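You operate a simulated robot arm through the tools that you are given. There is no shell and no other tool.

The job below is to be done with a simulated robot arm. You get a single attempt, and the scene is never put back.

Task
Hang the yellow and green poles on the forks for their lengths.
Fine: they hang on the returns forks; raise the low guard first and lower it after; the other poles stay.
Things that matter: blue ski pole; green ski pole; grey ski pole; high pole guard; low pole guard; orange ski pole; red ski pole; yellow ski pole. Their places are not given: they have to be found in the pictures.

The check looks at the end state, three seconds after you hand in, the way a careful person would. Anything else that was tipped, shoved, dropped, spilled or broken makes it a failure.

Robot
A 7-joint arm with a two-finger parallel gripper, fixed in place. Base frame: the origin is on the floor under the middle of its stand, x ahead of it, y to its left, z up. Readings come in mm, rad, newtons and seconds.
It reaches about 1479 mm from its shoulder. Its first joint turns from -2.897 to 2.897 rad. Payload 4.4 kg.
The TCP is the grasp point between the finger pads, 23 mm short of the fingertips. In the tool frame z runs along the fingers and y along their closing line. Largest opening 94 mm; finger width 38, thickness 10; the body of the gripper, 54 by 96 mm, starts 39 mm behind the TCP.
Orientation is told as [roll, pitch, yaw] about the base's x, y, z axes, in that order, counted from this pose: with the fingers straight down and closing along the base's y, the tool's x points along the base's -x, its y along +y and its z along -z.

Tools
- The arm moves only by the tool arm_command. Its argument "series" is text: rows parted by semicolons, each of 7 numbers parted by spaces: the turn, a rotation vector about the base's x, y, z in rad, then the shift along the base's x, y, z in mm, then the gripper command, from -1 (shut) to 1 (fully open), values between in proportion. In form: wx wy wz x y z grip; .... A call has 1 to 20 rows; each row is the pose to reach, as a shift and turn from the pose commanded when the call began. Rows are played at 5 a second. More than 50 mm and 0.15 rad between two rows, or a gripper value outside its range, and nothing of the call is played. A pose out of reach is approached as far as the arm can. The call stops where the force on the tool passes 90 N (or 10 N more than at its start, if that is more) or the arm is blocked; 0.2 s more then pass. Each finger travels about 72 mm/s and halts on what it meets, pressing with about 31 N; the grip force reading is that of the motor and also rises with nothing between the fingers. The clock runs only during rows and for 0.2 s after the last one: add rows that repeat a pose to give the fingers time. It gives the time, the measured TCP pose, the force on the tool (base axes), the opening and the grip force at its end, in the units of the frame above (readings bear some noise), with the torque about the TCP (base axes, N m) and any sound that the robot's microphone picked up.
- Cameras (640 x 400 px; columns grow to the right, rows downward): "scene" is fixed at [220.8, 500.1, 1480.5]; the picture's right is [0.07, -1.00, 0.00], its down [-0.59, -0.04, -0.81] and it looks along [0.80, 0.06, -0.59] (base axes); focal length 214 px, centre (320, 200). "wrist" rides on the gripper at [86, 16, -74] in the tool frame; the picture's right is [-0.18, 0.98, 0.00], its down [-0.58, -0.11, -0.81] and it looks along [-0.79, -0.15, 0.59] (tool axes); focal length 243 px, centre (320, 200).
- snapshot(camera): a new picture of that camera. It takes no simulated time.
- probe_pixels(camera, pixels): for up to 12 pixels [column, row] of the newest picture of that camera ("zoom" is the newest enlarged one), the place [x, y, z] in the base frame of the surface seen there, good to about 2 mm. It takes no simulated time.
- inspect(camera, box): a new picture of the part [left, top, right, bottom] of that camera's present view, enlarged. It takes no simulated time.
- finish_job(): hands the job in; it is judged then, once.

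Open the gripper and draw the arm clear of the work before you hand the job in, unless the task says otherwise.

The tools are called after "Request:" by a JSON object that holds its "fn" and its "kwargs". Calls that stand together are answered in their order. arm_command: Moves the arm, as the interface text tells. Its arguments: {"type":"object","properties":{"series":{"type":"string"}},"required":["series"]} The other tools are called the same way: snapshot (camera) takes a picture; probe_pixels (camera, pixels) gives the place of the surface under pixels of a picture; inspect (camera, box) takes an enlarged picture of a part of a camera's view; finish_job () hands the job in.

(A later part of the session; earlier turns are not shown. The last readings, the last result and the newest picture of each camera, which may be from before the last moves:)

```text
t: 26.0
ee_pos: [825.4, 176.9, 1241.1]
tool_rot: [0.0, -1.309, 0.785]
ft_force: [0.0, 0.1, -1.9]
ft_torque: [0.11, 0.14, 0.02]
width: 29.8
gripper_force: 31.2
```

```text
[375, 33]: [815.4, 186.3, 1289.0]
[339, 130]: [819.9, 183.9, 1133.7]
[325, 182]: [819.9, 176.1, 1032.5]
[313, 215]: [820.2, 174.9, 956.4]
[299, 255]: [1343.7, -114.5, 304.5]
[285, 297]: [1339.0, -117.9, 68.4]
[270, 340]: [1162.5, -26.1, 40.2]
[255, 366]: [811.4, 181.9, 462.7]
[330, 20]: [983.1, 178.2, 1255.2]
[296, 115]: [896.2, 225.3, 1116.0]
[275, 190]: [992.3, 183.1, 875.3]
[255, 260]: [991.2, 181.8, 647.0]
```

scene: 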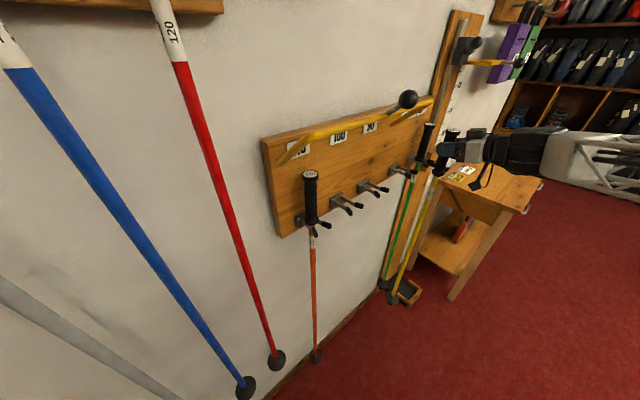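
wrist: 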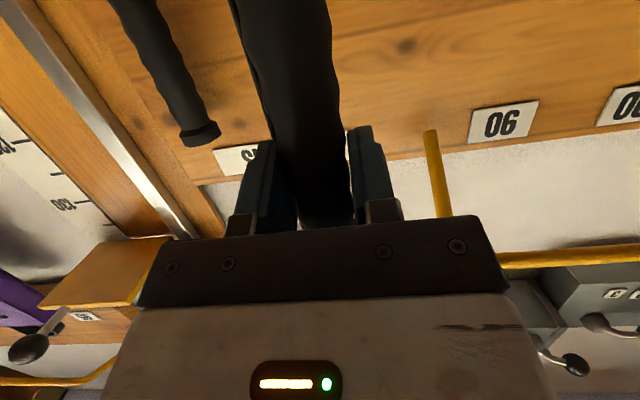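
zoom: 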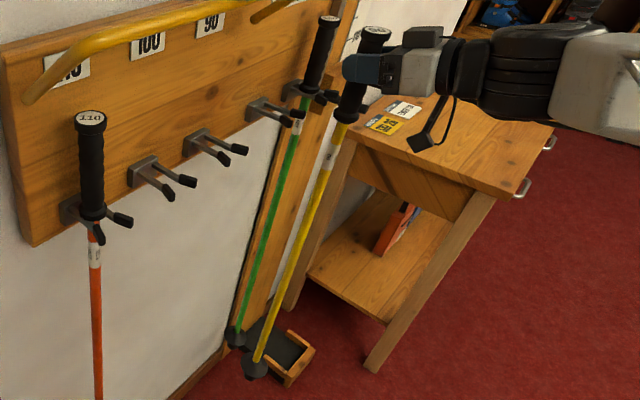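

The pole hangs vertical. Next I measure the free forks (90 and 100) and the now-empty returns fork precisely with one zoom.

Request:
{"fn": "inspect", "kwargs": {"camera": "scene", "box": [325, 160, 421, 220]}}

```text
6.67 times, centred on (373, 190) of scene
```

zoom: 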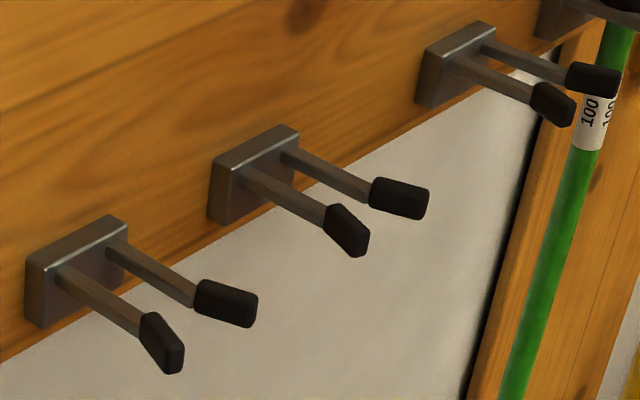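

The forks are clear in the zoom: 100 at lower left, 90 in the centre, empty returns at upper right. I probe bracket corners and tines of each.

Request:
{"fn": "probe_pixels", "kwargs": {"camera": "zoom", "pixels": [[36, 264], [118, 223], [223, 165], [293, 132], [433, 52], [490, 28], [285, 196], [332, 176], [345, 228], [400, 194], [100, 294], [155, 268]]}}

Request:
{"fn": "probe_pixels", "kwargs": {"camera": "zoom", "pixels": [[310, 207], [355, 186], [490, 72], [530, 57], [550, 98], [592, 74], [340, 212], [360, 250], [375, 190], [420, 200], [255, 178], [305, 163]]}}

```text
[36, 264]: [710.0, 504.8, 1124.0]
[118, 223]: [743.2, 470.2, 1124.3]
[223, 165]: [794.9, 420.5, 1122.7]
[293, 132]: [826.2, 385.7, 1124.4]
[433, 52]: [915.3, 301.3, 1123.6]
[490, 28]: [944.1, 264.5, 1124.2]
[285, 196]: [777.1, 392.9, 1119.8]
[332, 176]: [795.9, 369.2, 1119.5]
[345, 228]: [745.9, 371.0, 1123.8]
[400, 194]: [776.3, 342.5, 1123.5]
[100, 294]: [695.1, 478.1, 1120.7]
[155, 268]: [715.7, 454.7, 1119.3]
```

```text
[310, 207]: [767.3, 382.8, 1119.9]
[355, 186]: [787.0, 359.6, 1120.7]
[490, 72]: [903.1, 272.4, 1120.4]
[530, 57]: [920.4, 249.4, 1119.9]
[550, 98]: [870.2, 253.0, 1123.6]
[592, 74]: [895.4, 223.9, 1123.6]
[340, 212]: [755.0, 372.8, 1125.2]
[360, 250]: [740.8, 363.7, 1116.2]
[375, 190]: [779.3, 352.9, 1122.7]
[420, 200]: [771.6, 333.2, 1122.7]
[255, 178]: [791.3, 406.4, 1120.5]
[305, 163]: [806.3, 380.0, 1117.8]
```

Fork centres come out at u≈169 (100), 288 (90), and 457.5 (empty returns). I check shaft diameter against tine gap, using the orange pole's fork and the yellow shaft.

Request:
{"fn": "inspect", "kwargs": {"camera": "scene", "box": [290, 195, 340, 245]}}

Request:
{"fn": "inspect", "kwargs": {"camera": "scene", "box": [425, 155, 460, 215]}}

```text
8.00 times, centred on (315, 220) of scene
```

zoom: 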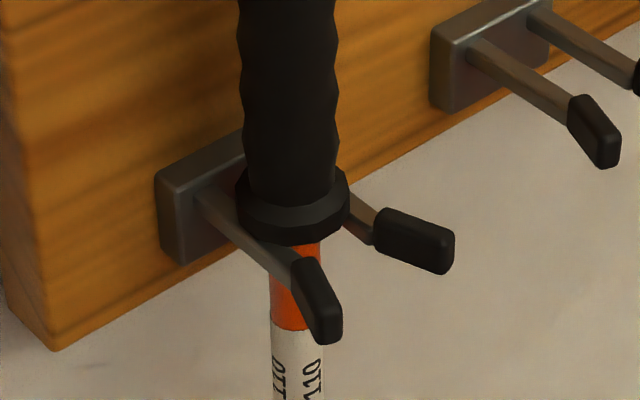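

```text
6.67 times, centred on (442, 185) of scene
```

zoom: 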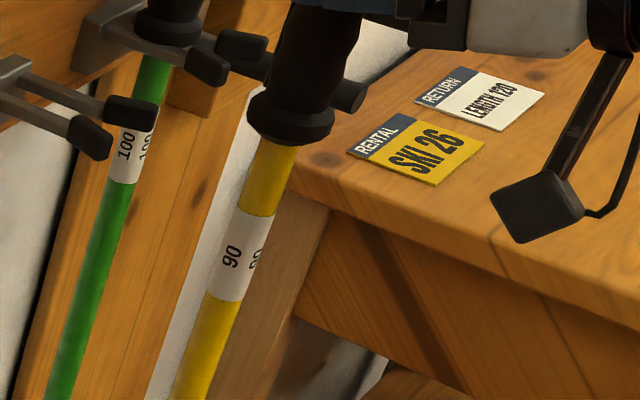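

Shaft about 17 mm against a roughly 22 mm tine gap, with a wider flange resting on the tines. I now carry the yellow pole 169.5 mm along the board to in front of fork 90.

Request:
{"fn": "arm_command", "kwargs": {"series": "0 0 0 -2.1 2.1 0 -1; 0 0 0 -6.4 6.4 0 -1; 0 0 0 -13.4 13.4 0 -1; 0 0 0 -23.3 23.3 0 -1; 0 0 0 -35.4 35.4 0 -1; 0 0 0 -48.8 48.8 0 -1; 0 0 0 -62.9 62.9 0 -1; 0 0 0 -77.1 77.1 0 -1; 0 0 0 -89.8 89.8 0 -1; 0 0 0 -101.1 101.1 0 -1; 0 0 0 -109.6 109.6 0 -1; 0 0 0 -115.3 115.3 0 -1; 0 0 0 -118.8 118.8 0 -1; 0 0 0 -119.9 119.9 0 -1; 0 0 0 -119.9 119.9 0 -1; 0 0 0 -119.9 119.9 0 -1"}}

Request:
{"fn": "snapshot", "kwargs": {"camera": "scene"}}

Request:
{"fn": "inspect", "kwargs": {"camera": "scene", "box": [330, 130, 420, 220]}}

Request:
{"fn": "snapshot", "kwargs": {"camera": "wrist"}}

```text
t: 29.4
ee_pos: [706.6, 296.9, 1241.3]
tool_rot: [0.001, -1.308, 0.785]
ft_force: [-1.0, -0.3, -2.7]
ft_torque: [-0.12, -0.16, 0.0]
width: 29.6
gripper_force: 31.5
```

```text
taken
```

scene: 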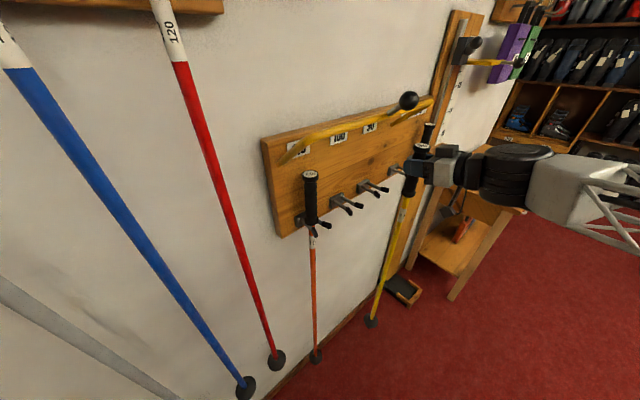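

```text
4.44 times, centred on (375, 175) of scene
```

zoom: 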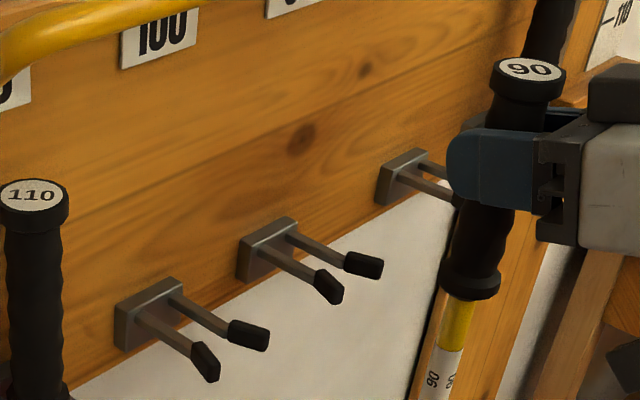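

```text
taken
```

wrist: 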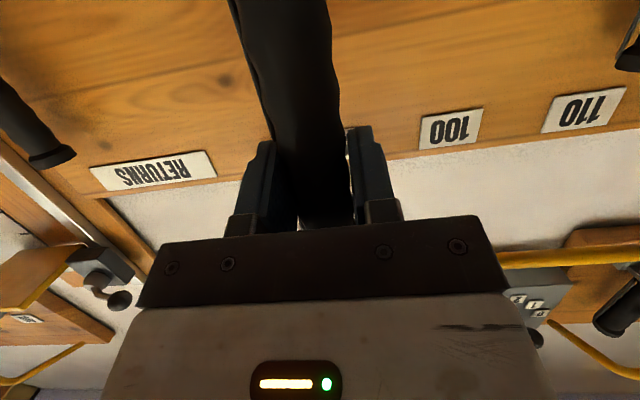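

TCP reads u≈289. I probe the yellow cap, flange and shaft against the fork 90 tines before inserting.

Request:
{"fn": "probe_pixels", "kwargs": {"camera": "scene", "pixels": [[320, 200]]}}

Request:
{"fn": "inspect", "kwargs": {"camera": "scene", "box": [330, 130, 420, 220]}}

Request:
{"fn": "probe_pixels", "kwargs": {"camera": "zoom", "pixels": [[530, 69], [500, 66], [558, 74], [448, 350], [455, 320], [440, 390], [470, 280], [285, 262], [310, 246], [327, 282], [362, 263], [490, 240]]}}

```text
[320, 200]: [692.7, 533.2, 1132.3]
```

```text
4.44 times, centred on (375, 175) of scene
```

zoom: 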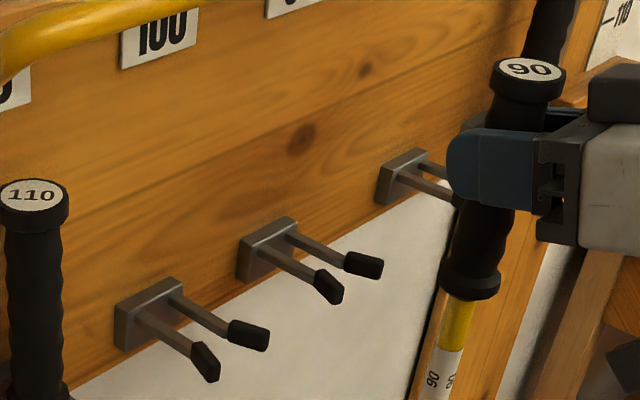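

```text
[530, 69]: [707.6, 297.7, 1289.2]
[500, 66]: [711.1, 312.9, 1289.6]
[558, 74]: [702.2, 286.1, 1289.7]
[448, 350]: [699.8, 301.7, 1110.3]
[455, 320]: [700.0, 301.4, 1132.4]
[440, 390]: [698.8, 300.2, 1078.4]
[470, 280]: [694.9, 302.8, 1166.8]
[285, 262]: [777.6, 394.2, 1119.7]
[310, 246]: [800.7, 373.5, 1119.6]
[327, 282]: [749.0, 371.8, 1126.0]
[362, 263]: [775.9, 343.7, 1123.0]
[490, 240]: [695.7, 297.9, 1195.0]
```

Pole axis is at u≈289 and fork 90 centre at about 289, so alignment is good. I push the pole in toward the board 115 mm, keeping it 35 mm raised.

Request:
{"fn": "arm_command", "kwargs": {"series": "0 0 0 1.5 1.5 0 -1; 0 0 0 5 5 0 -1; 0 0 0 10.5 10.5 0 -1; 0 0 0 17.5 17.5 0 -1; 0 0 0 25.5 25.5 0 -1; 0 0 0 34 34 0 -1; 0 0 0 42.5 42.5 0 -1; 0 0 0 50.5 50.5 0 -1; 0 0 0 58 58 0 -1; 0 0 0 65 65 0 -1; 0 0 0 71 71 0 -1; 0 0 0 76 76 0 -1; 0 0 0 79.5 79.5 0 -1; 0 0 0 81.3 81.3 0 -1; 0 0 0 81.3 81.3 0 -1; 0 0 0 81.3 81.3 0 -1"}}

Request:
{"fn": "inspect", "kwargs": {"camera": "scene", "box": [330, 100, 430, 220]}}

```text
t: 32.8
ee_pos: [787.1, 379.8, 1240.6]
tool_rot: [0.001, -1.311, 0.785]
ft_force: [0.2, -0.7, -2.4]
ft_torque: [-0.16, -0.16, 0.0]
width: 29.6
gripper_force: 30.5
```

```text
3.33 times, centred on (380, 160) of scene
```

zoom: 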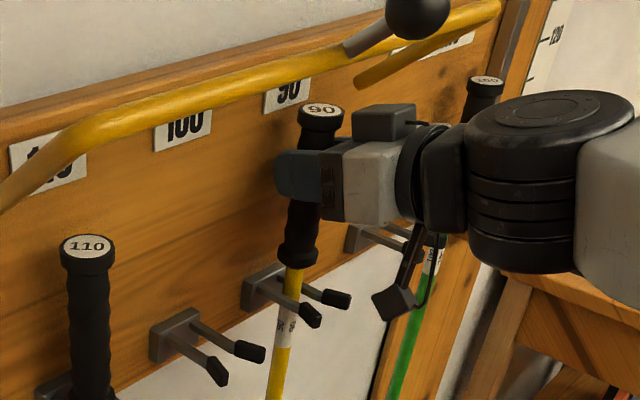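

The yellow shaft sits between the tines of fork 90 with the flange above. I lower it, watching for the flange to touch.

Request:
{"fn": "arm_command", "kwargs": {"series": "0 0 0 0 0 -3 -1; 0 0 0 0 0 -8 -1; 0 0 0 0 0 -14 -1; 0 0 0 0 0 -20 -1; 0 0 0 0 0 -26 -1; 0 0 0 0 0 -31 -1; 0 0 0 0 0 -33.5 -1; 0 0 0 0 0 -33.5 -1"}}

Request:
{"fn": "inspect", "kwargs": {"camera": "scene", "box": [345, 140, 405, 220]}}

```text
t: 34.6
ee_pos: [786.2, 378.7, 1208.7]
tool_rot: [0.002, -1.31, 0.785]
ft_force: [-0.5, -0.2, -1.7]
ft_torque: [0.07, 0.07, 0.0]
width: 29.4
gripper_force: 31.3
```

```text
5.00 times, centred on (375, 180) of scene
```

zoom: 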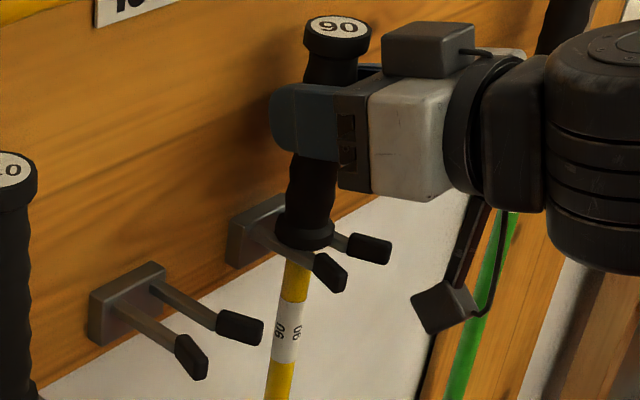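

The flange is at the tines but the wrist still carries the weight (−1.7 N). I lower 2 mm more to seat it.

Request:
{"fn": "arm_command", "kwargs": {"series": "0 0 0 0 0 -1 -1; 0 0 0 0 0 -2 -1; 0 0 0 0 0 -2 -1"}}

```text
t: 35.4
ee_pos: [786.2, 378.2, 1206.2]
tool_rot: [-0.002, -1.308, 0.787]
ft_force: [-1.5, 0.0, 3.4]
ft_torque: [0.11, 0.2, 0.06]
width: 29.5
gripper_force: 30.9
```

The force flipped to +3.4 N, so the pole is seated on the fork. I open the fingers and check that it stays.

Request:
{"fn": "arm_command", "kwargs": {"series": "0 0 0 0 0 0 -0.3; 0 0 0 0 0 0 -0.1; 0 0 0 0 0 0 0.2; 0 0 0 0 0 0 0.6; 0 0 0 0 0 0 0.6; 0 0 0 0 0 0 0.6"}}

Request:
{"fn": "inspect", "kwargs": {"camera": "scene", "box": [345, 120, 425, 220]}}

Request:
{"fn": "snapshot", "kwargs": {"camera": "wrist"}}

```text
t: 36.8
ee_pos: [787.4, 379.4, 1205.7]
tool_rot: [0.001, -1.308, 0.785]
ft_force: [-0.4, 0.8, -0.4]
ft_torque: [-0.03, 0.01, 0.0]
width: 75.2
gripper_force: 0.1
```

```text
4.00 times, centred on (385, 170) of scene
```

zoom: 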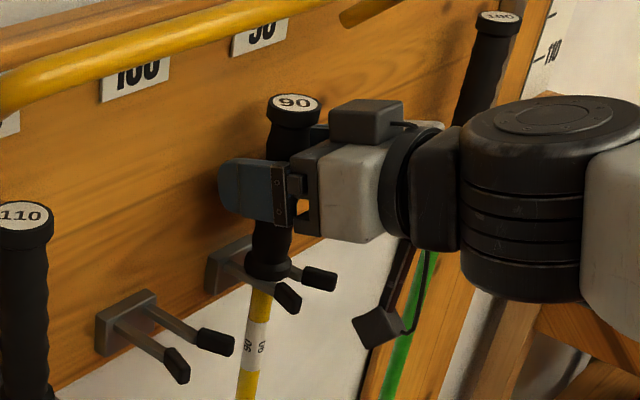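

```text
taken
```

wrist: 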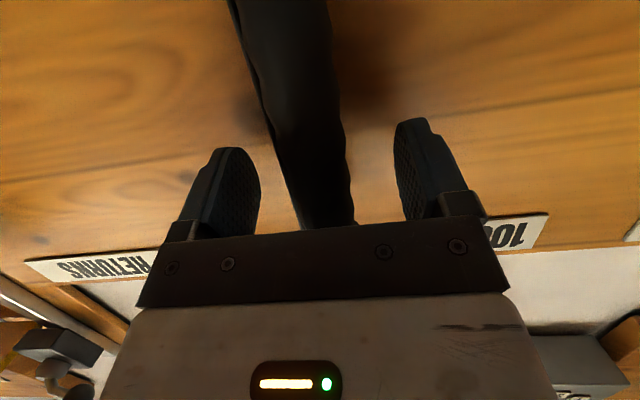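

The yellow pole hangs on fork 90 with the fingers open around it. I retreat straight out 160 mm.

Request:
{"fn": "arm_command", "kwargs": {"series": "0 0 0 -5 -5 0 0.6; 0 0 0 -15 -15 0 0.6; 0 0 0 -32 -32 0 0.6; 0 0 0 -53 -53 0 0.6; 0 0 0 -75 -75 0 0.6; 0 0 0 -97 -97 0 0.6; 0 0 0 -113 -113 0 0.6; 0 0 0 -113 -113 0 0.6"}}

Request:
{"fn": "snapshot", "kwargs": {"camera": "scene"}}

Request:
{"fn": "inspect", "kwargs": {"camera": "scene", "box": [330, 120, 450, 220]}}

```text
t: 38.6
ee_pos: [674.3, 264.9, 1206.8]
tool_rot: [0.0, -1.308, 0.786]
ft_force: [0.3, -0.3, -0.2]
ft_torque: [0.01, -0.02, 0.04]
width: 75.2
gripper_force: 0.0
```

```text
taken
```

scene: 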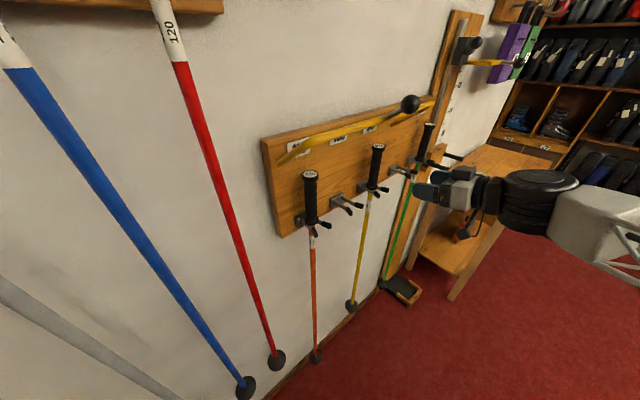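

```text
4.00 times, centred on (390, 170) of scene
```

zoom: 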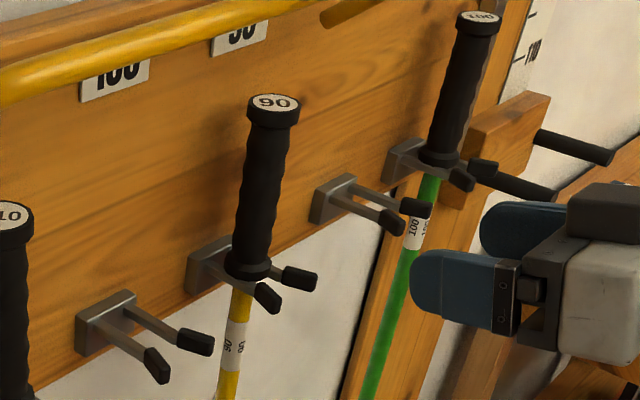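

Yellow hangs properly on fork 90. But the guard's knob has drifted from (405,93) to (410,104) — it may be sinking slowly — so I probe it.

Request:
{"fn": "probe_pixels", "kwargs": {"camera": "scene", "pixels": [[410, 104], [345, 130], [380, 120], [320, 140]]}}

Request:
{"fn": "inspect", "kwargs": {"camera": "scene", "box": [260, 80, 450, 170]}}

```text
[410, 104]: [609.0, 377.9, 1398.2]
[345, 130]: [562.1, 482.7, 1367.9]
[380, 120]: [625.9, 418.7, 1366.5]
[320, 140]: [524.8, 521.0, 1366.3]
```

```text
3.37 times, centred on (355, 125) of scene
```

zoom: 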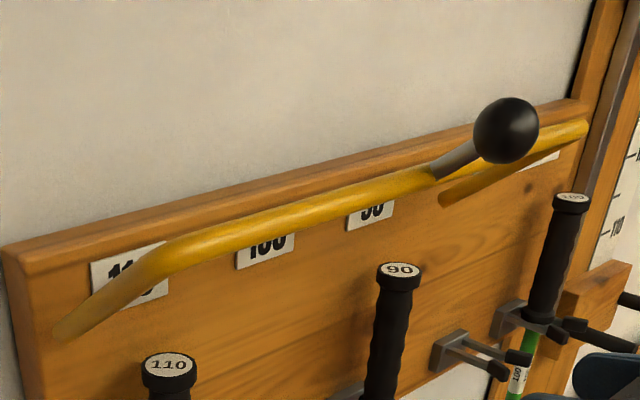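

The guard has sunk to about 39° from 45°, roughly 0.25°/s, so I should work briskly and keep clearance. I probe the top of my wrist joint at scene (540,178) to know its height relative to the TCP.

Request:
{"fn": "probe_pixels", "kwargs": {"camera": "scene", "pixels": [[540, 178], [515, 180], [490, 180], [570, 185], [460, 172], [475, 178], [580, 200], [600, 190], [620, 200]]}}

```text
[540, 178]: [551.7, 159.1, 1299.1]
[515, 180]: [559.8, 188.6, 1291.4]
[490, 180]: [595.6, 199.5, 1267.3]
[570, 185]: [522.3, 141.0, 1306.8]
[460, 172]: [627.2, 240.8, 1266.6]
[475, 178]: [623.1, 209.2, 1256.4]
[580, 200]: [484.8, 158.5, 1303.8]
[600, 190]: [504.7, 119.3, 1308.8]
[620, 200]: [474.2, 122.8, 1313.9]
```

The wrist joint will clear the guard by about 50 mm during the next insertion. I move along the board to a pre-grasp in front of the green handle.

Request:
{"fn": "arm_command", "kwargs": {"series": "0 0 0 7.1 -7.1 0 0.6; 0 0 0 21.2 -21.2 0 0.6; 0 0 0 42.4 -42.4 0 0.6; 0 0 0 69.3 -69.3 0 0.6; 0 0 0 97.6 -97.6 0 0.6; 0 0 0 125.9 -125.9 0 0.6; 0 0 0 152.7 -152.7 0 0.6; 0 0 0 175.4 -175.4 0 0.6; 0 0 0 190.9 -190.9 0 0.6; 0 0 0 199.4 -199.4 0 0.6; 0 0 0 202.6 -202.6 0 0.6; 0 0 0 202.6 -202.6 0 0.6"}}

Request:
{"fn": "snapshot", "kwargs": {"camera": "wrist"}}

Request:
{"fn": "inspect", "kwargs": {"camera": "wrist", "box": [200, 0, 440, 160]}}

Request:
{"fn": "snapshot", "kwargs": {"camera": "scene"}}

```text
t: 41.2
ee_pos: [875.9, 63.1, 1204.1]
tool_rot: [0.0, -1.307, 0.784]
ft_force: [-0.4, -0.4, -0.2]
ft_torque: [0.01, 0.03, 0.01]
width: 75.1
gripper_force: 0.1
```

```text
taken
```

wrist: 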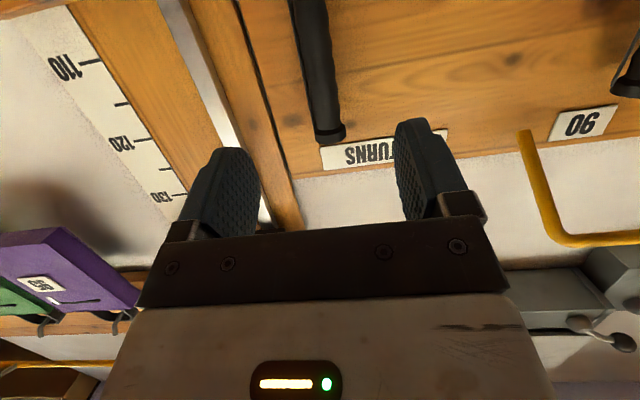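

```text
2.50 times, centred on (320, 80) of wrist
```

zoom: 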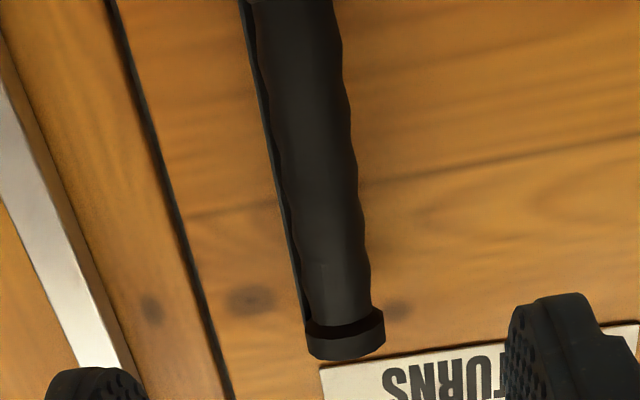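

```text
taken
```

scene: 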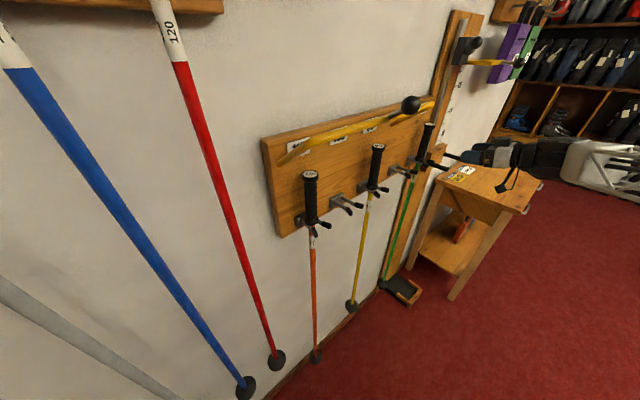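

The green handle is centred at wrist column 319, about 2.5 mm to +u of the finger plane. I probe the gauge plank and rail beside it to check finger clearance.

Request:
{"fn": "inspect", "kwargs": {"camera": "wrist", "box": [120, 0, 440, 200]}}

Request:
{"fn": "probe_pixels", "kwargs": {"camera": "zoom", "pixels": [[120, 30], [150, 150], [180, 230], [210, 50], [260, 150], [300, 250], [400, 120], [395, 60], [420, 200], [430, 265], [85, 30], [340, 150]]}}

```text
2.00 times, centred on (280, 100) of wrist
```

zoom: 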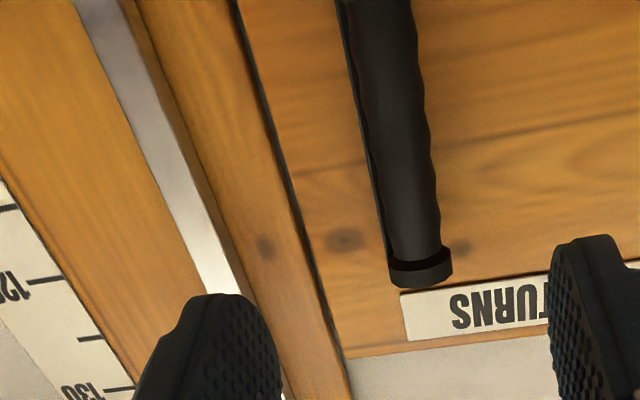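

```text
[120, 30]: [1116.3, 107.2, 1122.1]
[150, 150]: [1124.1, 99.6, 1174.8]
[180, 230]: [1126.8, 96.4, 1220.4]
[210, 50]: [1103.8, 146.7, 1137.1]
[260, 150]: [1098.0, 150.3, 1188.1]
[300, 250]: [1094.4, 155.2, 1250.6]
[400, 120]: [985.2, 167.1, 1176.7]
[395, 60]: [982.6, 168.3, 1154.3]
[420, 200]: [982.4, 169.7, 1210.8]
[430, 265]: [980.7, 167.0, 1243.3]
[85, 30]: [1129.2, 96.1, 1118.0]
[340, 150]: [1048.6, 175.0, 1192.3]
```

The plank and rail lie well clear of the fingers. I advance 160 mm to straddle the green handle.

Request:
{"fn": "arm_command", "kwargs": {"series": "0 0 0 21.6 18.2 1.5 0.6; 0 0 0 43.6 40.2 1.5 0.6; 0 0 0 65.6 62.2 1.5 0.6; 0 0 0 85.6 82.2 1.5 0.6; 0 0 0 102.6 99.2 1.5 0.6; 0 0 0 114.6 111.2 1.5 0.6; 0 0 0 114.6 111.2 1.5 0.6"}}

Request:
{"fn": "snapshot", "kwargs": {"camera": "wrist"}}

Request:
{"fn": "inspect", "kwargs": {"camera": "scene", "box": [380, 80, 500, 190]}}

```text
t: 42.8
ee_pos: [991.7, 174.0, 1206.4]
tool_rot: [0.002, -1.309, 0.783]
ft_force: [0.3, -0.5, -0.1]
ft_torque: [0.0, 0.0, -0.02]
width: 75.5
gripper_force: 0.0
```

```text
taken
```

wrist: 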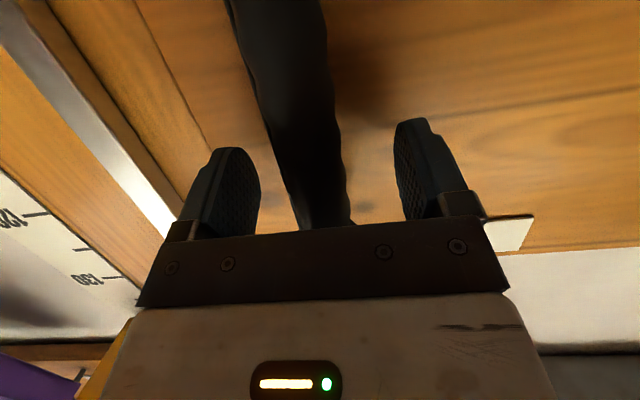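

```text
3.64 times, centred on (440, 135) of scene
```

zoom: 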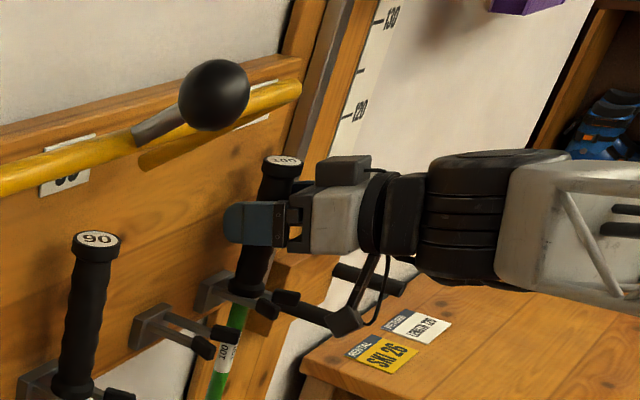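

The green handle is centred between the fingers (wrist (315,182)). I close, then lift 20 mm in the same series.

Request:
{"fn": "arm_command", "kwargs": {"series": "0 0 0 0 0 0 0.2; 0 0 0 0 0 0 -0.3; 0 0 0 0 0 0 -1; 0 0 0 0 0 0 -1; 0 0 0 0 0 0 -1; 0 0 0 0 0 3 -1; 0 0 0 0 0 8 -1; 0 0 0 0 0 14 -1; 0 0 0 0 0 19 -1; 0 0 0 0 0 22 -1; 0 0 0 0 0 22 -1; 0 0 0 0 0 22 -1"}}

Request:
{"fn": "inspect", "kwargs": {"camera": "scene", "box": [380, 90, 480, 190]}}

```text
t: 45.4
ee_pos: [991.8, 173.1, 1228.0]
tool_rot: [0.001, -1.308, 0.787]
ft_force: [4.0, -6.0, -4.5]
ft_torque: [-0.66, -0.49, 0.01]
width: 29.9
gripper_force: 30.8
```

```text
4.00 times, centred on (430, 140) of scene
```

zoom: 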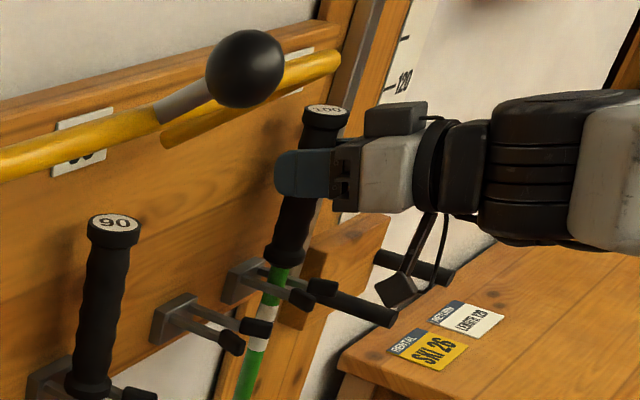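

The pole is lifted, with only a 7 N side touch from the −u tine (about 114 mm below the TCP). I nudge 1 mm to +u and draw the pole out 115 mm.

Request:
{"fn": "arm_command", "kwargs": {"series": "0 0 0 0.4 -0.4 0 -1; 0 0 0 -0.8 -2.2 0 -1; 0 0 0 -4.3 -5.7 0 -1; 0 0 0 -9.8 -11.2 0 -1; 0 0 0 -16.8 -18.2 0 -1; 0 0 0 -24.8 -26.2 0 -1; 0 0 0 -33.3 -34.7 0 -1; 0 0 0 -42.3 -43.7 0 -1; 0 0 0 -51.3 -52.7 0 -1; 0 0 0 -60 -61.2 0 -1; 0 0 0 -68 -68.7 0 -1; 0 0 0 -74 -74.7 0 -1; 0 0 0 -78.5 -79 0 -1; 0 0 0 -81.2 -81.5 0 -1; 0 0 0 -81.2 -81.5 0 -1"}}

Request:
{"fn": "snapshot", "kwargs": {"camera": "scene"}}

Request:
{"fn": "inspect", "kwargs": {"camera": "scene", "box": [390, 110, 490, 300]}}

```text
t: 48.6
ee_pos: [909.7, 93.4, 1229.3]
tool_rot: [0.0, -1.307, 0.786]
ft_force: [0.0, 0.0, -2.4]
ft_torque: [0.08, 0.1, 0.01]
width: 30.0
gripper_force: 31.0
```

```text
taken
```

scene: 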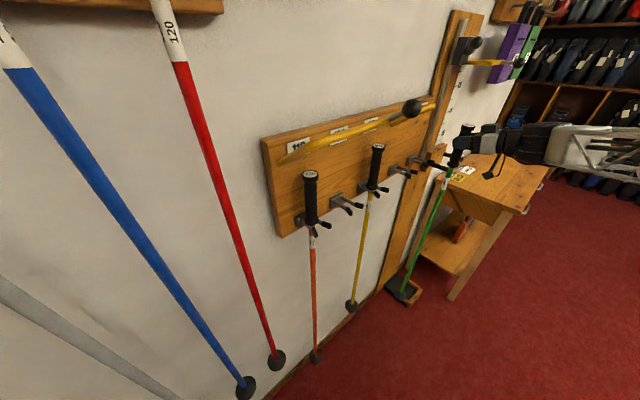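

```text
2.11 times, centred on (440, 205) of scene
```

zoom: 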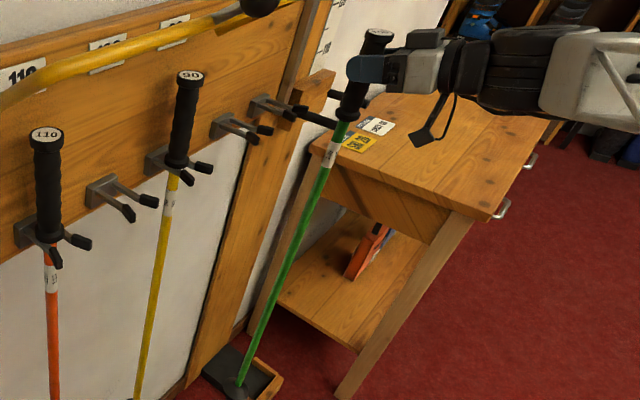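

Green is out cleanly (2.4 N, no side force). I probe its cap and shaft for verticality and position.

Request:
{"fn": "probe_pixels", "kwargs": {"camera": "zoom", "pixels": [[378, 36], [364, 34], [392, 39], [343, 133], [330, 165], [312, 205], [290, 255], [268, 308], [245, 365], [347, 113]]}}

Request:
{"fn": "inspect", "kwargs": {"camera": "scene", "box": [430, 110, 490, 200]}}

Request:
{"fn": "probe_pixels", "kwargs": {"camera": "zoom", "pixels": [[350, 75], [325, 72], [376, 78], [285, 280], [275, 310], [265, 345], [300, 240]]}}

```text
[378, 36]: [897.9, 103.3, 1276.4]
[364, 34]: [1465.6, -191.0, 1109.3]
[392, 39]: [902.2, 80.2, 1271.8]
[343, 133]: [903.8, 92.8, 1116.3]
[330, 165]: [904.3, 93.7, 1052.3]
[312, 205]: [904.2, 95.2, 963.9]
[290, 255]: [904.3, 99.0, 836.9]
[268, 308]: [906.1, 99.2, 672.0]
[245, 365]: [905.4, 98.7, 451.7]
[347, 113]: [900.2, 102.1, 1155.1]
```

```text
4.44 times, centred on (460, 155) of scene
```

zoom: 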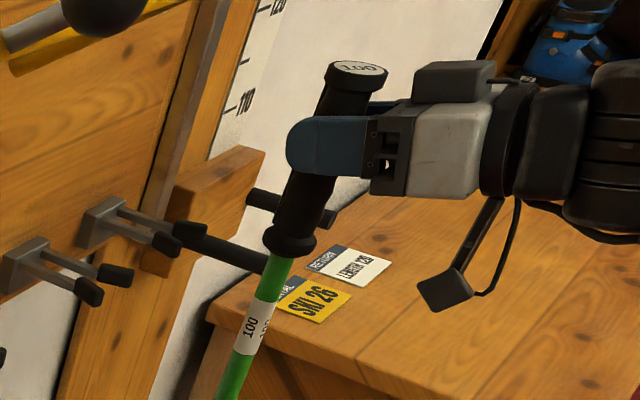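

```text
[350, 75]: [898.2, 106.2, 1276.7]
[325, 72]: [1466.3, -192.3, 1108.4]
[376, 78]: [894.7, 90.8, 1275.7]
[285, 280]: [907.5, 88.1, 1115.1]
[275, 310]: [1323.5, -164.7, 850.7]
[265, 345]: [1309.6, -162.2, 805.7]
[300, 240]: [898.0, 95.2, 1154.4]
```

Some picks were off the shaft; in this zoom the shaft's centreline passes about (277,270), (265,297), (236,370). I probe those and its edges.

Request:
{"fn": "probe_pixels", "kwargs": {"camera": "zoom", "pixels": [[277, 270], [262, 270], [292, 270], [265, 297], [251, 297], [279, 297], [236, 370], [222, 370], [251, 370], [359, 70], [335, 70], [384, 74]]}}

```text
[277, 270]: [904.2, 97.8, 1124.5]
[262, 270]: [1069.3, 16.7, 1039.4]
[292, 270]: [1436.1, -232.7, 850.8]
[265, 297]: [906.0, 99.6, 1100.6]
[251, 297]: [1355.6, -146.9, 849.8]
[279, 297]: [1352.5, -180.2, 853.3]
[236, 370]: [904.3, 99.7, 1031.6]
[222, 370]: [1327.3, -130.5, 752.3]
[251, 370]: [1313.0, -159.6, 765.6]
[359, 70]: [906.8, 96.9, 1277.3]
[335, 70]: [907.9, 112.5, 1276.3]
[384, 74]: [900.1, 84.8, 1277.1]
```

The green pole hangs vertically at u≈578, about 155 mm off the board. I carry it 408 mm along the board to in front of fork 100.

Request:
{"fn": "arm_command", "kwargs": {"series": "0 0 0 -2.2 2.2 0 -1; 0 0 0 -7.4 7.4 0 -1; 0 0 0 -16.1 16.1 0 -1; 0 0 0 -28.6 28.6 0 -1; 0 0 0 -44.8 44.8 0 -1; 0 0 0 -64.6 64.6 0 -1; 0 0 0 -87.3 87.3 0 -1; 0 0 0 -111.5 111.5 0 -1; 0 0 0 -135.8 135.8 0 -1; 0 0 0 -159.9 159.9 0 -1; 0 0 0 -184.2 184.2 0 -1; 0 0 0 -206.9 206.9 0 -1; 0 0 0 -226.8 226.8 0 -1; 0 0 0 -243.6 243.6 0 -1; 0 0 0 -257.5 257.5 0 -1; 0 0 0 -268.6 268.6 0 -1; 0 0 0 -276.6 276.6 0 -1; 0 0 0 -282.5 282.5 0 -1; 0 0 0 -286.2 286.2 0 -1; 0 0 0 -288.4 288.4 0 -1"}}

Request:
{"fn": "snapshot", "kwargs": {"camera": "scene"}}

Request:
{"fn": "inspect", "kwargs": {"camera": "scene", "box": [320, 120, 420, 220]}}

```text
t: 52.8
ee_pos: [622.1, 382.2, 1228.6]
tool_rot: [0.001, -1.309, 0.783]
ft_force: [0.8, -0.3, -3.2]
ft_torque: [-0.01, 0.03, 0.02]
width: 29.8
gripper_force: 30.8
```

```text
taken
```

scene: 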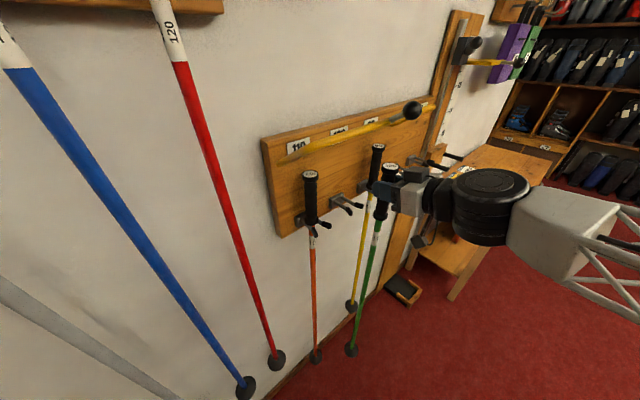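

```text
4.00 times, centred on (370, 170) of scene
```

zoom: 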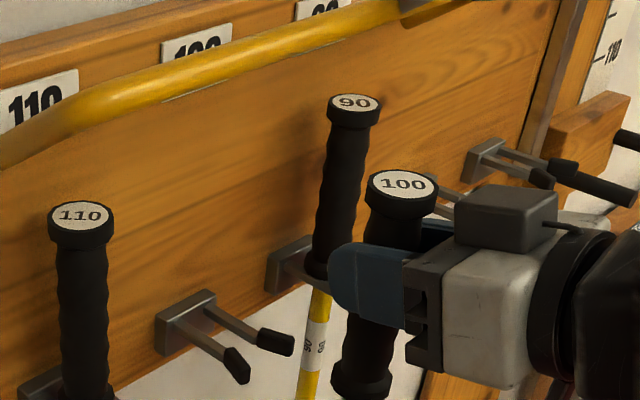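

TCP reads u≈169.6. I probe the green cap/shaft, fork 100's bracket and tines, and the guard's height before inserting.

Request:
{"fn": "probe_pixels", "kwargs": {"camera": "zoom", "pixels": [[403, 185], [371, 183], [435, 188], [165, 325], [213, 296], [190, 335], [232, 315], [236, 364], [275, 341], [362, 385]]}}

Request:
{"fn": "probe_pixels", "kwargs": {"camera": "scene", "pixels": [[412, 110], [375, 239], [372, 255], [367, 280], [360, 310], [340, 132], [380, 123]]}}

Request:
{"fn": "inspect", "kwargs": {"camera": "scene", "box": [330, 185, 410, 265]}}

```text
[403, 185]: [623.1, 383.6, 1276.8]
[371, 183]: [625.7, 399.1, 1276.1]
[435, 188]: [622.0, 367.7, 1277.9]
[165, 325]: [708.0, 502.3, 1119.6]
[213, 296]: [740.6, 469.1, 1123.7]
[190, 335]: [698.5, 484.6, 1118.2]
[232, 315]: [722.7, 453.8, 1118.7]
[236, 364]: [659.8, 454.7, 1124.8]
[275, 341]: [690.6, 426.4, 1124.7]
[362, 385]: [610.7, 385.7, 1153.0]
```

```text
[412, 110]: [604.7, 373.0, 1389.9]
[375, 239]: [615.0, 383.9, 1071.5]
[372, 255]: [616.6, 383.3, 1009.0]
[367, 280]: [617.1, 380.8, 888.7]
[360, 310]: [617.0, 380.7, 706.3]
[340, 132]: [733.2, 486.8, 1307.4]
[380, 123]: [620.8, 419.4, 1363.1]
```

```text
5.00 times, centred on (370, 225) of scene
```

zoom: 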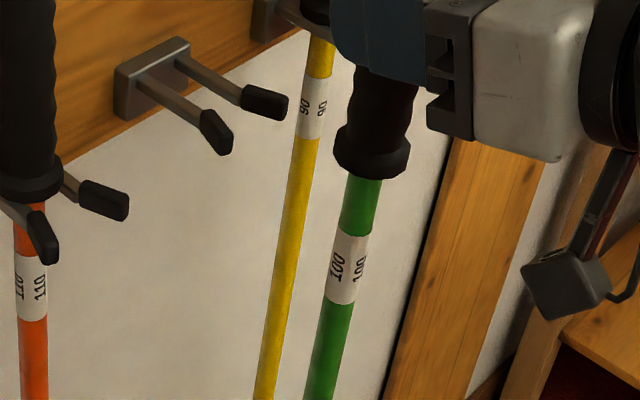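

Pole axis u≈170 matches fork 100 (≈169.5), and the guard (≈35° up) still leaves about 58 mm over my wrist. I push the green pole in 115 mm.

Request:
{"fn": "arm_command", "kwargs": {"series": "0 0 0 1.5 1.5 0 -1; 0 0 0 5 5 0 -1; 0 0 0 10.5 10.5 0 -1; 0 0 0 17.5 17.5 0 -1; 0 0 0 25.5 25.5 0 -1; 0 0 0 34 34 0 -1; 0 0 0 42.5 42.5 0 -1; 0 0 0 50.5 50.5 0 -1; 0 0 0 58 58 0 -1; 0 0 0 65 65 0 -1; 0 0 0 71 71 0 -1; 0 0 0 76 76 0 -1; 0 0 0 79.5 79.5 0 -1; 0 0 0 81.3 81.3 0 -1; 0 0 0 81.3 81.3 0 -1"}}

Request:
{"fn": "inspect", "kwargs": {"camera": "scene", "box": [310, 120, 410, 220]}}

```text
t: 56.0
ee_pos: [702.7, 462.2, 1229.8]
tool_rot: [0.0, -1.31, 0.786]
ft_force: [-0.1, -0.8, -2.2]
ft_torque: [-0.15, -0.14, 0.01]
width: 29.6
gripper_force: 31.6
```

```text
4.00 times, centred on (360, 170) of scene
```

zoom: 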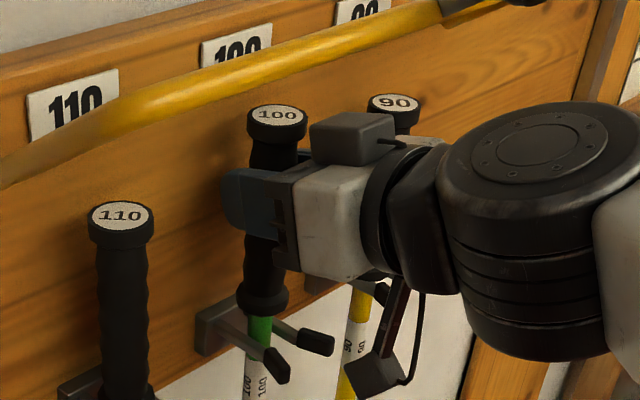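

The green shaft is between fork 100's tines with no contact force. I lower it until it seats.

Request:
{"fn": "arm_command", "kwargs": {"series": "0 0 0 0 0 -3 -1; 0 0 0 0 0 -8 -1; 0 0 0 0 0 -14 -1; 0 0 0 0 0 -19 -1; 0 0 0 0 0 -21.5 -1; 0 0 0 0 0 -22.5 -1; 0 0 0 0 0 -22.5 -1"}}

Request:
{"fn": "inspect", "kwargs": {"camera": "scene", "box": [320, 150, 390, 220]}}

```text
t: 57.6
ee_pos: [702.3, 461.4, 1206.7]
tool_rot: [-0.001, -1.309, 0.783]
ft_force: [0.2, -0.2, -1.8]
ft_torque: [0.0, -0.01, -0.01]
width: 29.5
gripper_force: 30.7
```

```text
5.71 times, centred on (355, 185) of scene
```

zoom: 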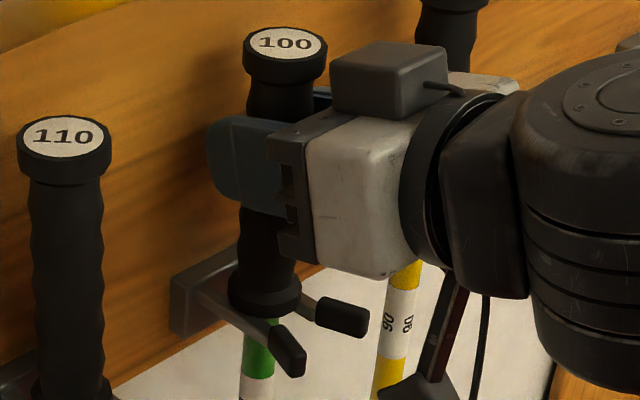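

The weight is still on the wrist (−1.8 N), so I lower up to 2 mm more to seat the flange, then open if it is supported.

Request:
{"fn": "arm_command", "kwargs": {"series": "0 0 0 0 0 -1 -1; 0 0 0 0 0 -2 -1; 0 0 0 0 0 -2 -1"}}

```text
t: 58.4
ee_pos: [704.4, 462.2, 1204.5]
tool_rot: [-0.003, -1.312, 0.788]
ft_force: [1.2, -3.3, 10.4]
ft_torque: [-0.3, -0.28, 0.0]
width: 29.5
gripper_force: 30.7
```

Now +10 N, so the flange is seated on the fork. I open the fingers, then check.

Request:
{"fn": "arm_command", "kwargs": {"series": "0 0 0 0 0 0.4 -0.3; 0 0 0 0 0 0.4 -0.1; 0 0 0 0 0 0.4 0.2; 0 0 0 0 0 0.4 0.6; 0 0 0 0 0 0.4 0.6; 0 0 0 0 0 0.4 0.6"}}

Request:
{"fn": "snapshot", "kwargs": {"camera": "wrist"}}

Request:
{"fn": "inspect", "kwargs": {"camera": "scene", "box": [310, 120, 410, 220]}}

```text
t: 59.8
ee_pos: [703.2, 462.7, 1203.5]
tool_rot: [-0.001, -1.309, 0.785]
ft_force: [1.0, 0.1, 0.4]
ft_torque: [0.02, 0.02, 0.0]
width: 75.1
gripper_force: 0.1
```

```text
taken
```

wrist: 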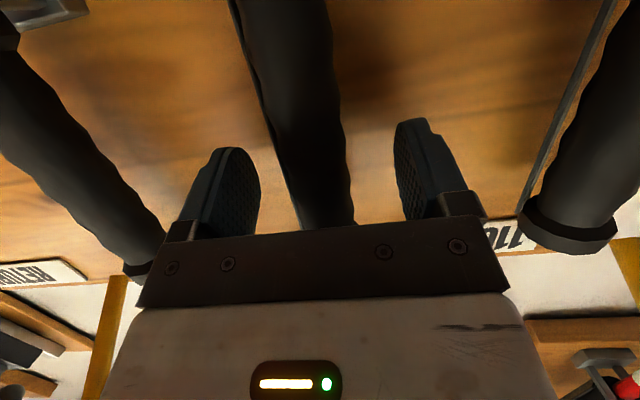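

```text
4.00 times, centred on (360, 170) of scene
```

zoom: 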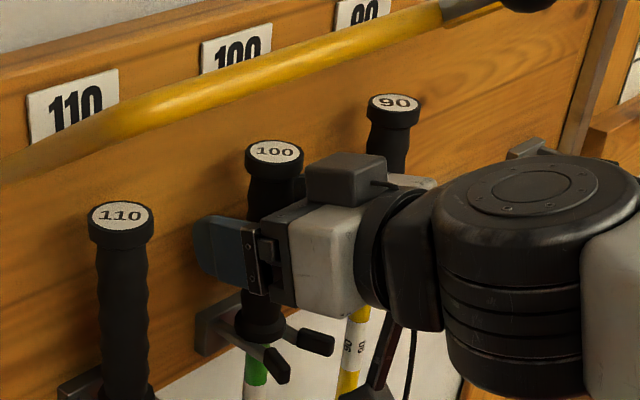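

Green hangs on fork 100. I retreat 260 mm straight out, then rise and pitch to a pre-grasp pose in front of the raised knob.

Request:
{"fn": "arm_command", "kwargs": {"series": "0 0 0 -3.5 -3.5 0 0.6; 0 0 0 -14 -14 0 0.6; 0 0 0 -35 -35 0 0.6; 0 0 0 -64 -64 0 0.6; 0 0 0 -92 -92 0 0.6; 0 0 0 -120 -120 0 0.6; 0 0 0 -148.5 -148.5 0 0.6; 0 0 0 -173 -173 0 0.6; 0 0 0 -184 -184 0 0.6; -0.0264 0.0264 0 -179.7 -181.1 33.6 0.6; -0.0529 0.0529 0 -175.4 -178.3 67.1 0.6; -0.0793 0.0793 0 -171.1 -175.4 100.7 0.6; -0.1058 0.1058 0 -166.9 -172.6 134.3 0.6; -0.1322 0.1322 0 -162.6 -169.7 167.9 0.6; -0.1587 0.1587 0 -158.3 -166.9 201.4 0.6; -0.1851 0.1851 0 -154 -164 235 0.6; -0.1851 0.1851 0 -154 -164 235 0.6"}}

Request:
{"fn": "snapshot", "kwargs": {"camera": "scene"}}

Request:
{"fn": "snapshot", "kwargs": {"camera": "wrist"}}

```text
t: 63.4
ee_pos: [545.8, 296.2, 1441.8]
tool_rot: [0.001, -1.047, 0.785]
ft_force: [-0.2, -0.8, 0.9]
ft_torque: [-0.02, 0.01, 0.01]
width: 74.9
gripper_force: 0.0
```

```text
taken
```

scene: 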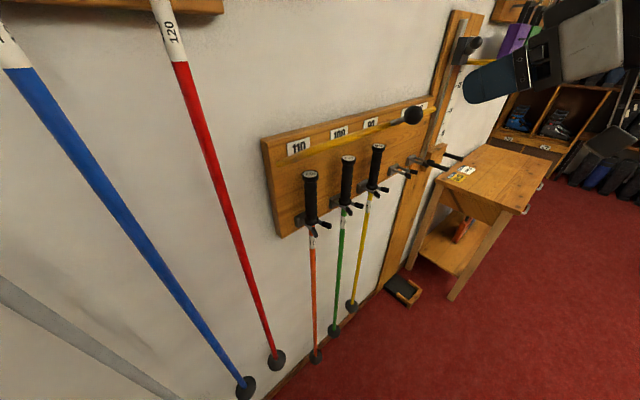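

```text
taken
```

wrist: 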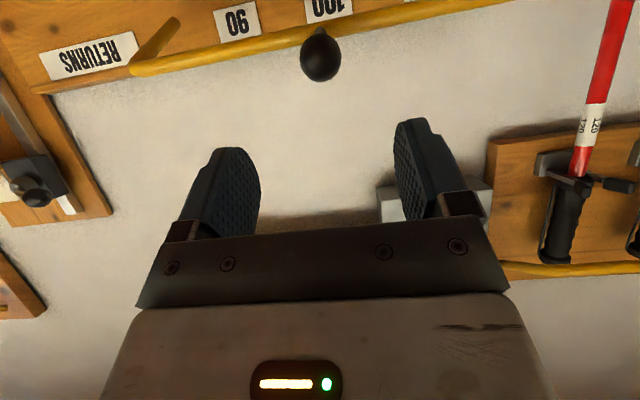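

All three poles hang on forks 110/100/90, and the knob is at scene (413,115) / wrist (321,58). I probe it from both views.

Request:
{"fn": "probe_pixels", "kwargs": {"camera": "wrist", "pixels": [[321, 58], [306, 58], [336, 58], [400, 20], [220, 55]]}}

Request:
{"fn": "probe_pixels", "kwargs": {"camera": "scene", "pixels": [[413, 115], [409, 117], [350, 136], [312, 174], [347, 159], [378, 147], [287, 155]]}}

```text
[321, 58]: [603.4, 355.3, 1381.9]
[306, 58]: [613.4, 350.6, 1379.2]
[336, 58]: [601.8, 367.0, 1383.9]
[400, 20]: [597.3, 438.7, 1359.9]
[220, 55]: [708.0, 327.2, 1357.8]
```

```text
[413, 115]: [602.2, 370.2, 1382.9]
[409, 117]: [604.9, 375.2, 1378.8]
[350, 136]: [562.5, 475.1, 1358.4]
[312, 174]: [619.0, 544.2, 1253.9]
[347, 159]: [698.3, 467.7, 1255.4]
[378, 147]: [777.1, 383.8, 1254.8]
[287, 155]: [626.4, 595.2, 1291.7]
```

The knob centre is at about (616, 365, 1380), guard now ≈31° up about a hinge refitted to v=23.4, z=1290.5, R=172.6. I advance onto the knob.

Request:
{"fn": "arm_command", "kwargs": {"series": "0 0 0 18 17.8 -16 0.6; 0 0 0 36 35.6 -32 0.6; 0 0 0 54 53.3 -48 0.6; 0 0 0 70 69.1 -63.5 0.6; 0 0 0 70 69.1 -63.5 0.6"}}

Request:
{"fn": "snapshot", "kwargs": {"camera": "wrist"}}

```text
t: 64.6
ee_pos: [616.9, 364.8, 1378.5]
tool_rot: [0.0, -1.048, 0.786]
ft_force: [0.7, 0.8, 0.4]
ft_torque: [0.01, 0.0, 0.03]
width: 75.1
gripper_force: 0.0
```

```text
taken
```

wrist: 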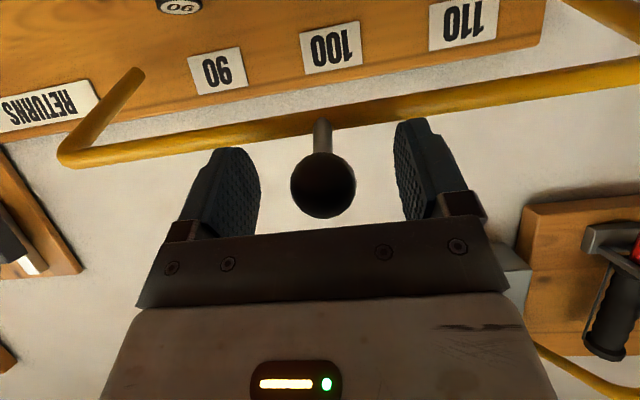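

The ball is at (323,185), about 1.5 mm to −u of centre. I correct that and close on it.

Request:
{"fn": "arm_command", "kwargs": {"series": "0 0 0 -1.3 1.3 -0.5 0.2; 0 0 0 -1.3 1.3 -0.5 -0.3; 0 0 0 -1.3 1.3 -0.5 -1; 0 0 0 -1.3 1.3 -0.5 -1; 0 0 0 -1.3 1.3 -0.5 -1"}}

```text
t: 65.8
ee_pos: [615.7, 366.5, 1374.7]
tool_rot: [0.0, -1.046, 0.787]
ft_force: [10.2, -9.0, -0.9]
ft_torque: [0.08, -0.13, -0.03]
width: 31.2
gripper_force: 45.0
```

Gripped at 31.2 mm with small side force. I swing the knob down along the arc to about level, watching forces.

Request:
{"fn": "arm_command", "kwargs": {"series": "0 0 0 -2.3 -2.8 -6.6 -1; 0 0 0 -4.7 -5.3 -13.2 -1; 0 0 0 -8.8 -9.4 -27 -1; 0 0 0 -12.1 -12.7 -41.2 -1; 0 0 0 -14.5 -15.1 -55.8 -1; 0 0 0 -16 -16.6 -70.6 -1; 0 0 0 -16.6 -17.2 -85.5 -1"}}

Request:
{"fn": "snapshot", "kwargs": {"camera": "scene"}}

```text
t: 67.4
ee_pos: [601.1, 351.2, 1289.4]
tool_rot: [0.003, -1.045, 0.782]
ft_force: [15.3, -21.3, 4.3]
ft_torque: [0.85, -0.51, 0.0]
width: 31.5
gripper_force: 45.3
```

```text
taken
```

scene: 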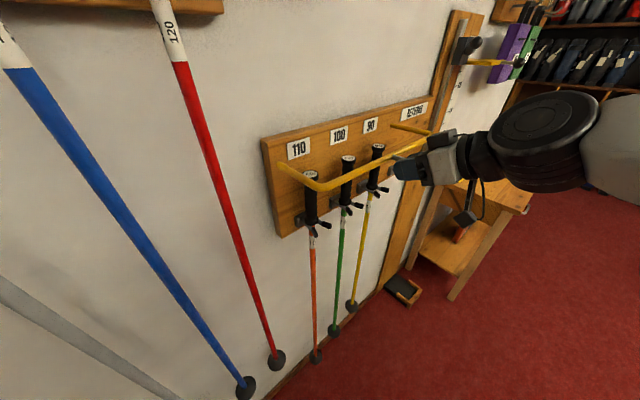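

The guard is level and the forces are small. I continue down the arc to about −33°, just short of its original rest.

Request:
{"fn": "arm_command", "kwargs": {"series": "0 0 0 0.9 -0.2 -15 -1; 0 0 0 2.1 1.1 -29.8 -1; 0 0 0 4.3 3.3 -44.4 -1; 0 0 0 7.4 6.4 -58.8 -1; 0 0 0 11.3 10.3 -72.6 -1; 0 0 0 16.1 15.1 -86 -1; 0 0 0 20.1 19.1 -95.2 -1"}}

Request:
{"fn": "snapshot", "kwargs": {"camera": "scene"}}

Request:
{"fn": "snapshot", "kwargs": {"camera": "wrist"}}

```text
t: 69.0
ee_pos: [619.2, 370.9, 1194.3]
tool_rot: [0.001, -1.048, 0.787]
ft_force: [-20.8, -0.8, -0.1]
ft_torque: [0.91, -1.07, -0.1]
width: 31.8
gripper_force: 44.8
```

```text
taken
```

scene: 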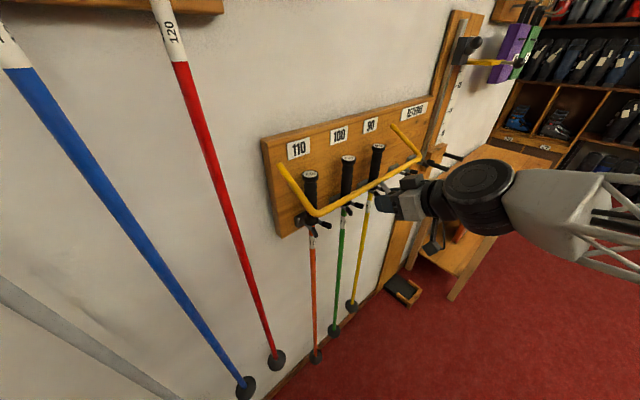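

```text
taken
```

wrist: 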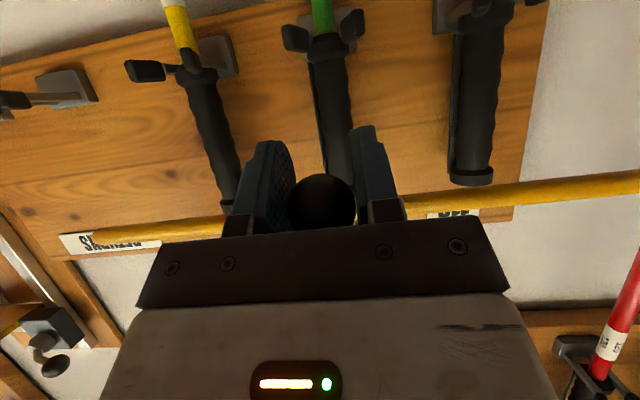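

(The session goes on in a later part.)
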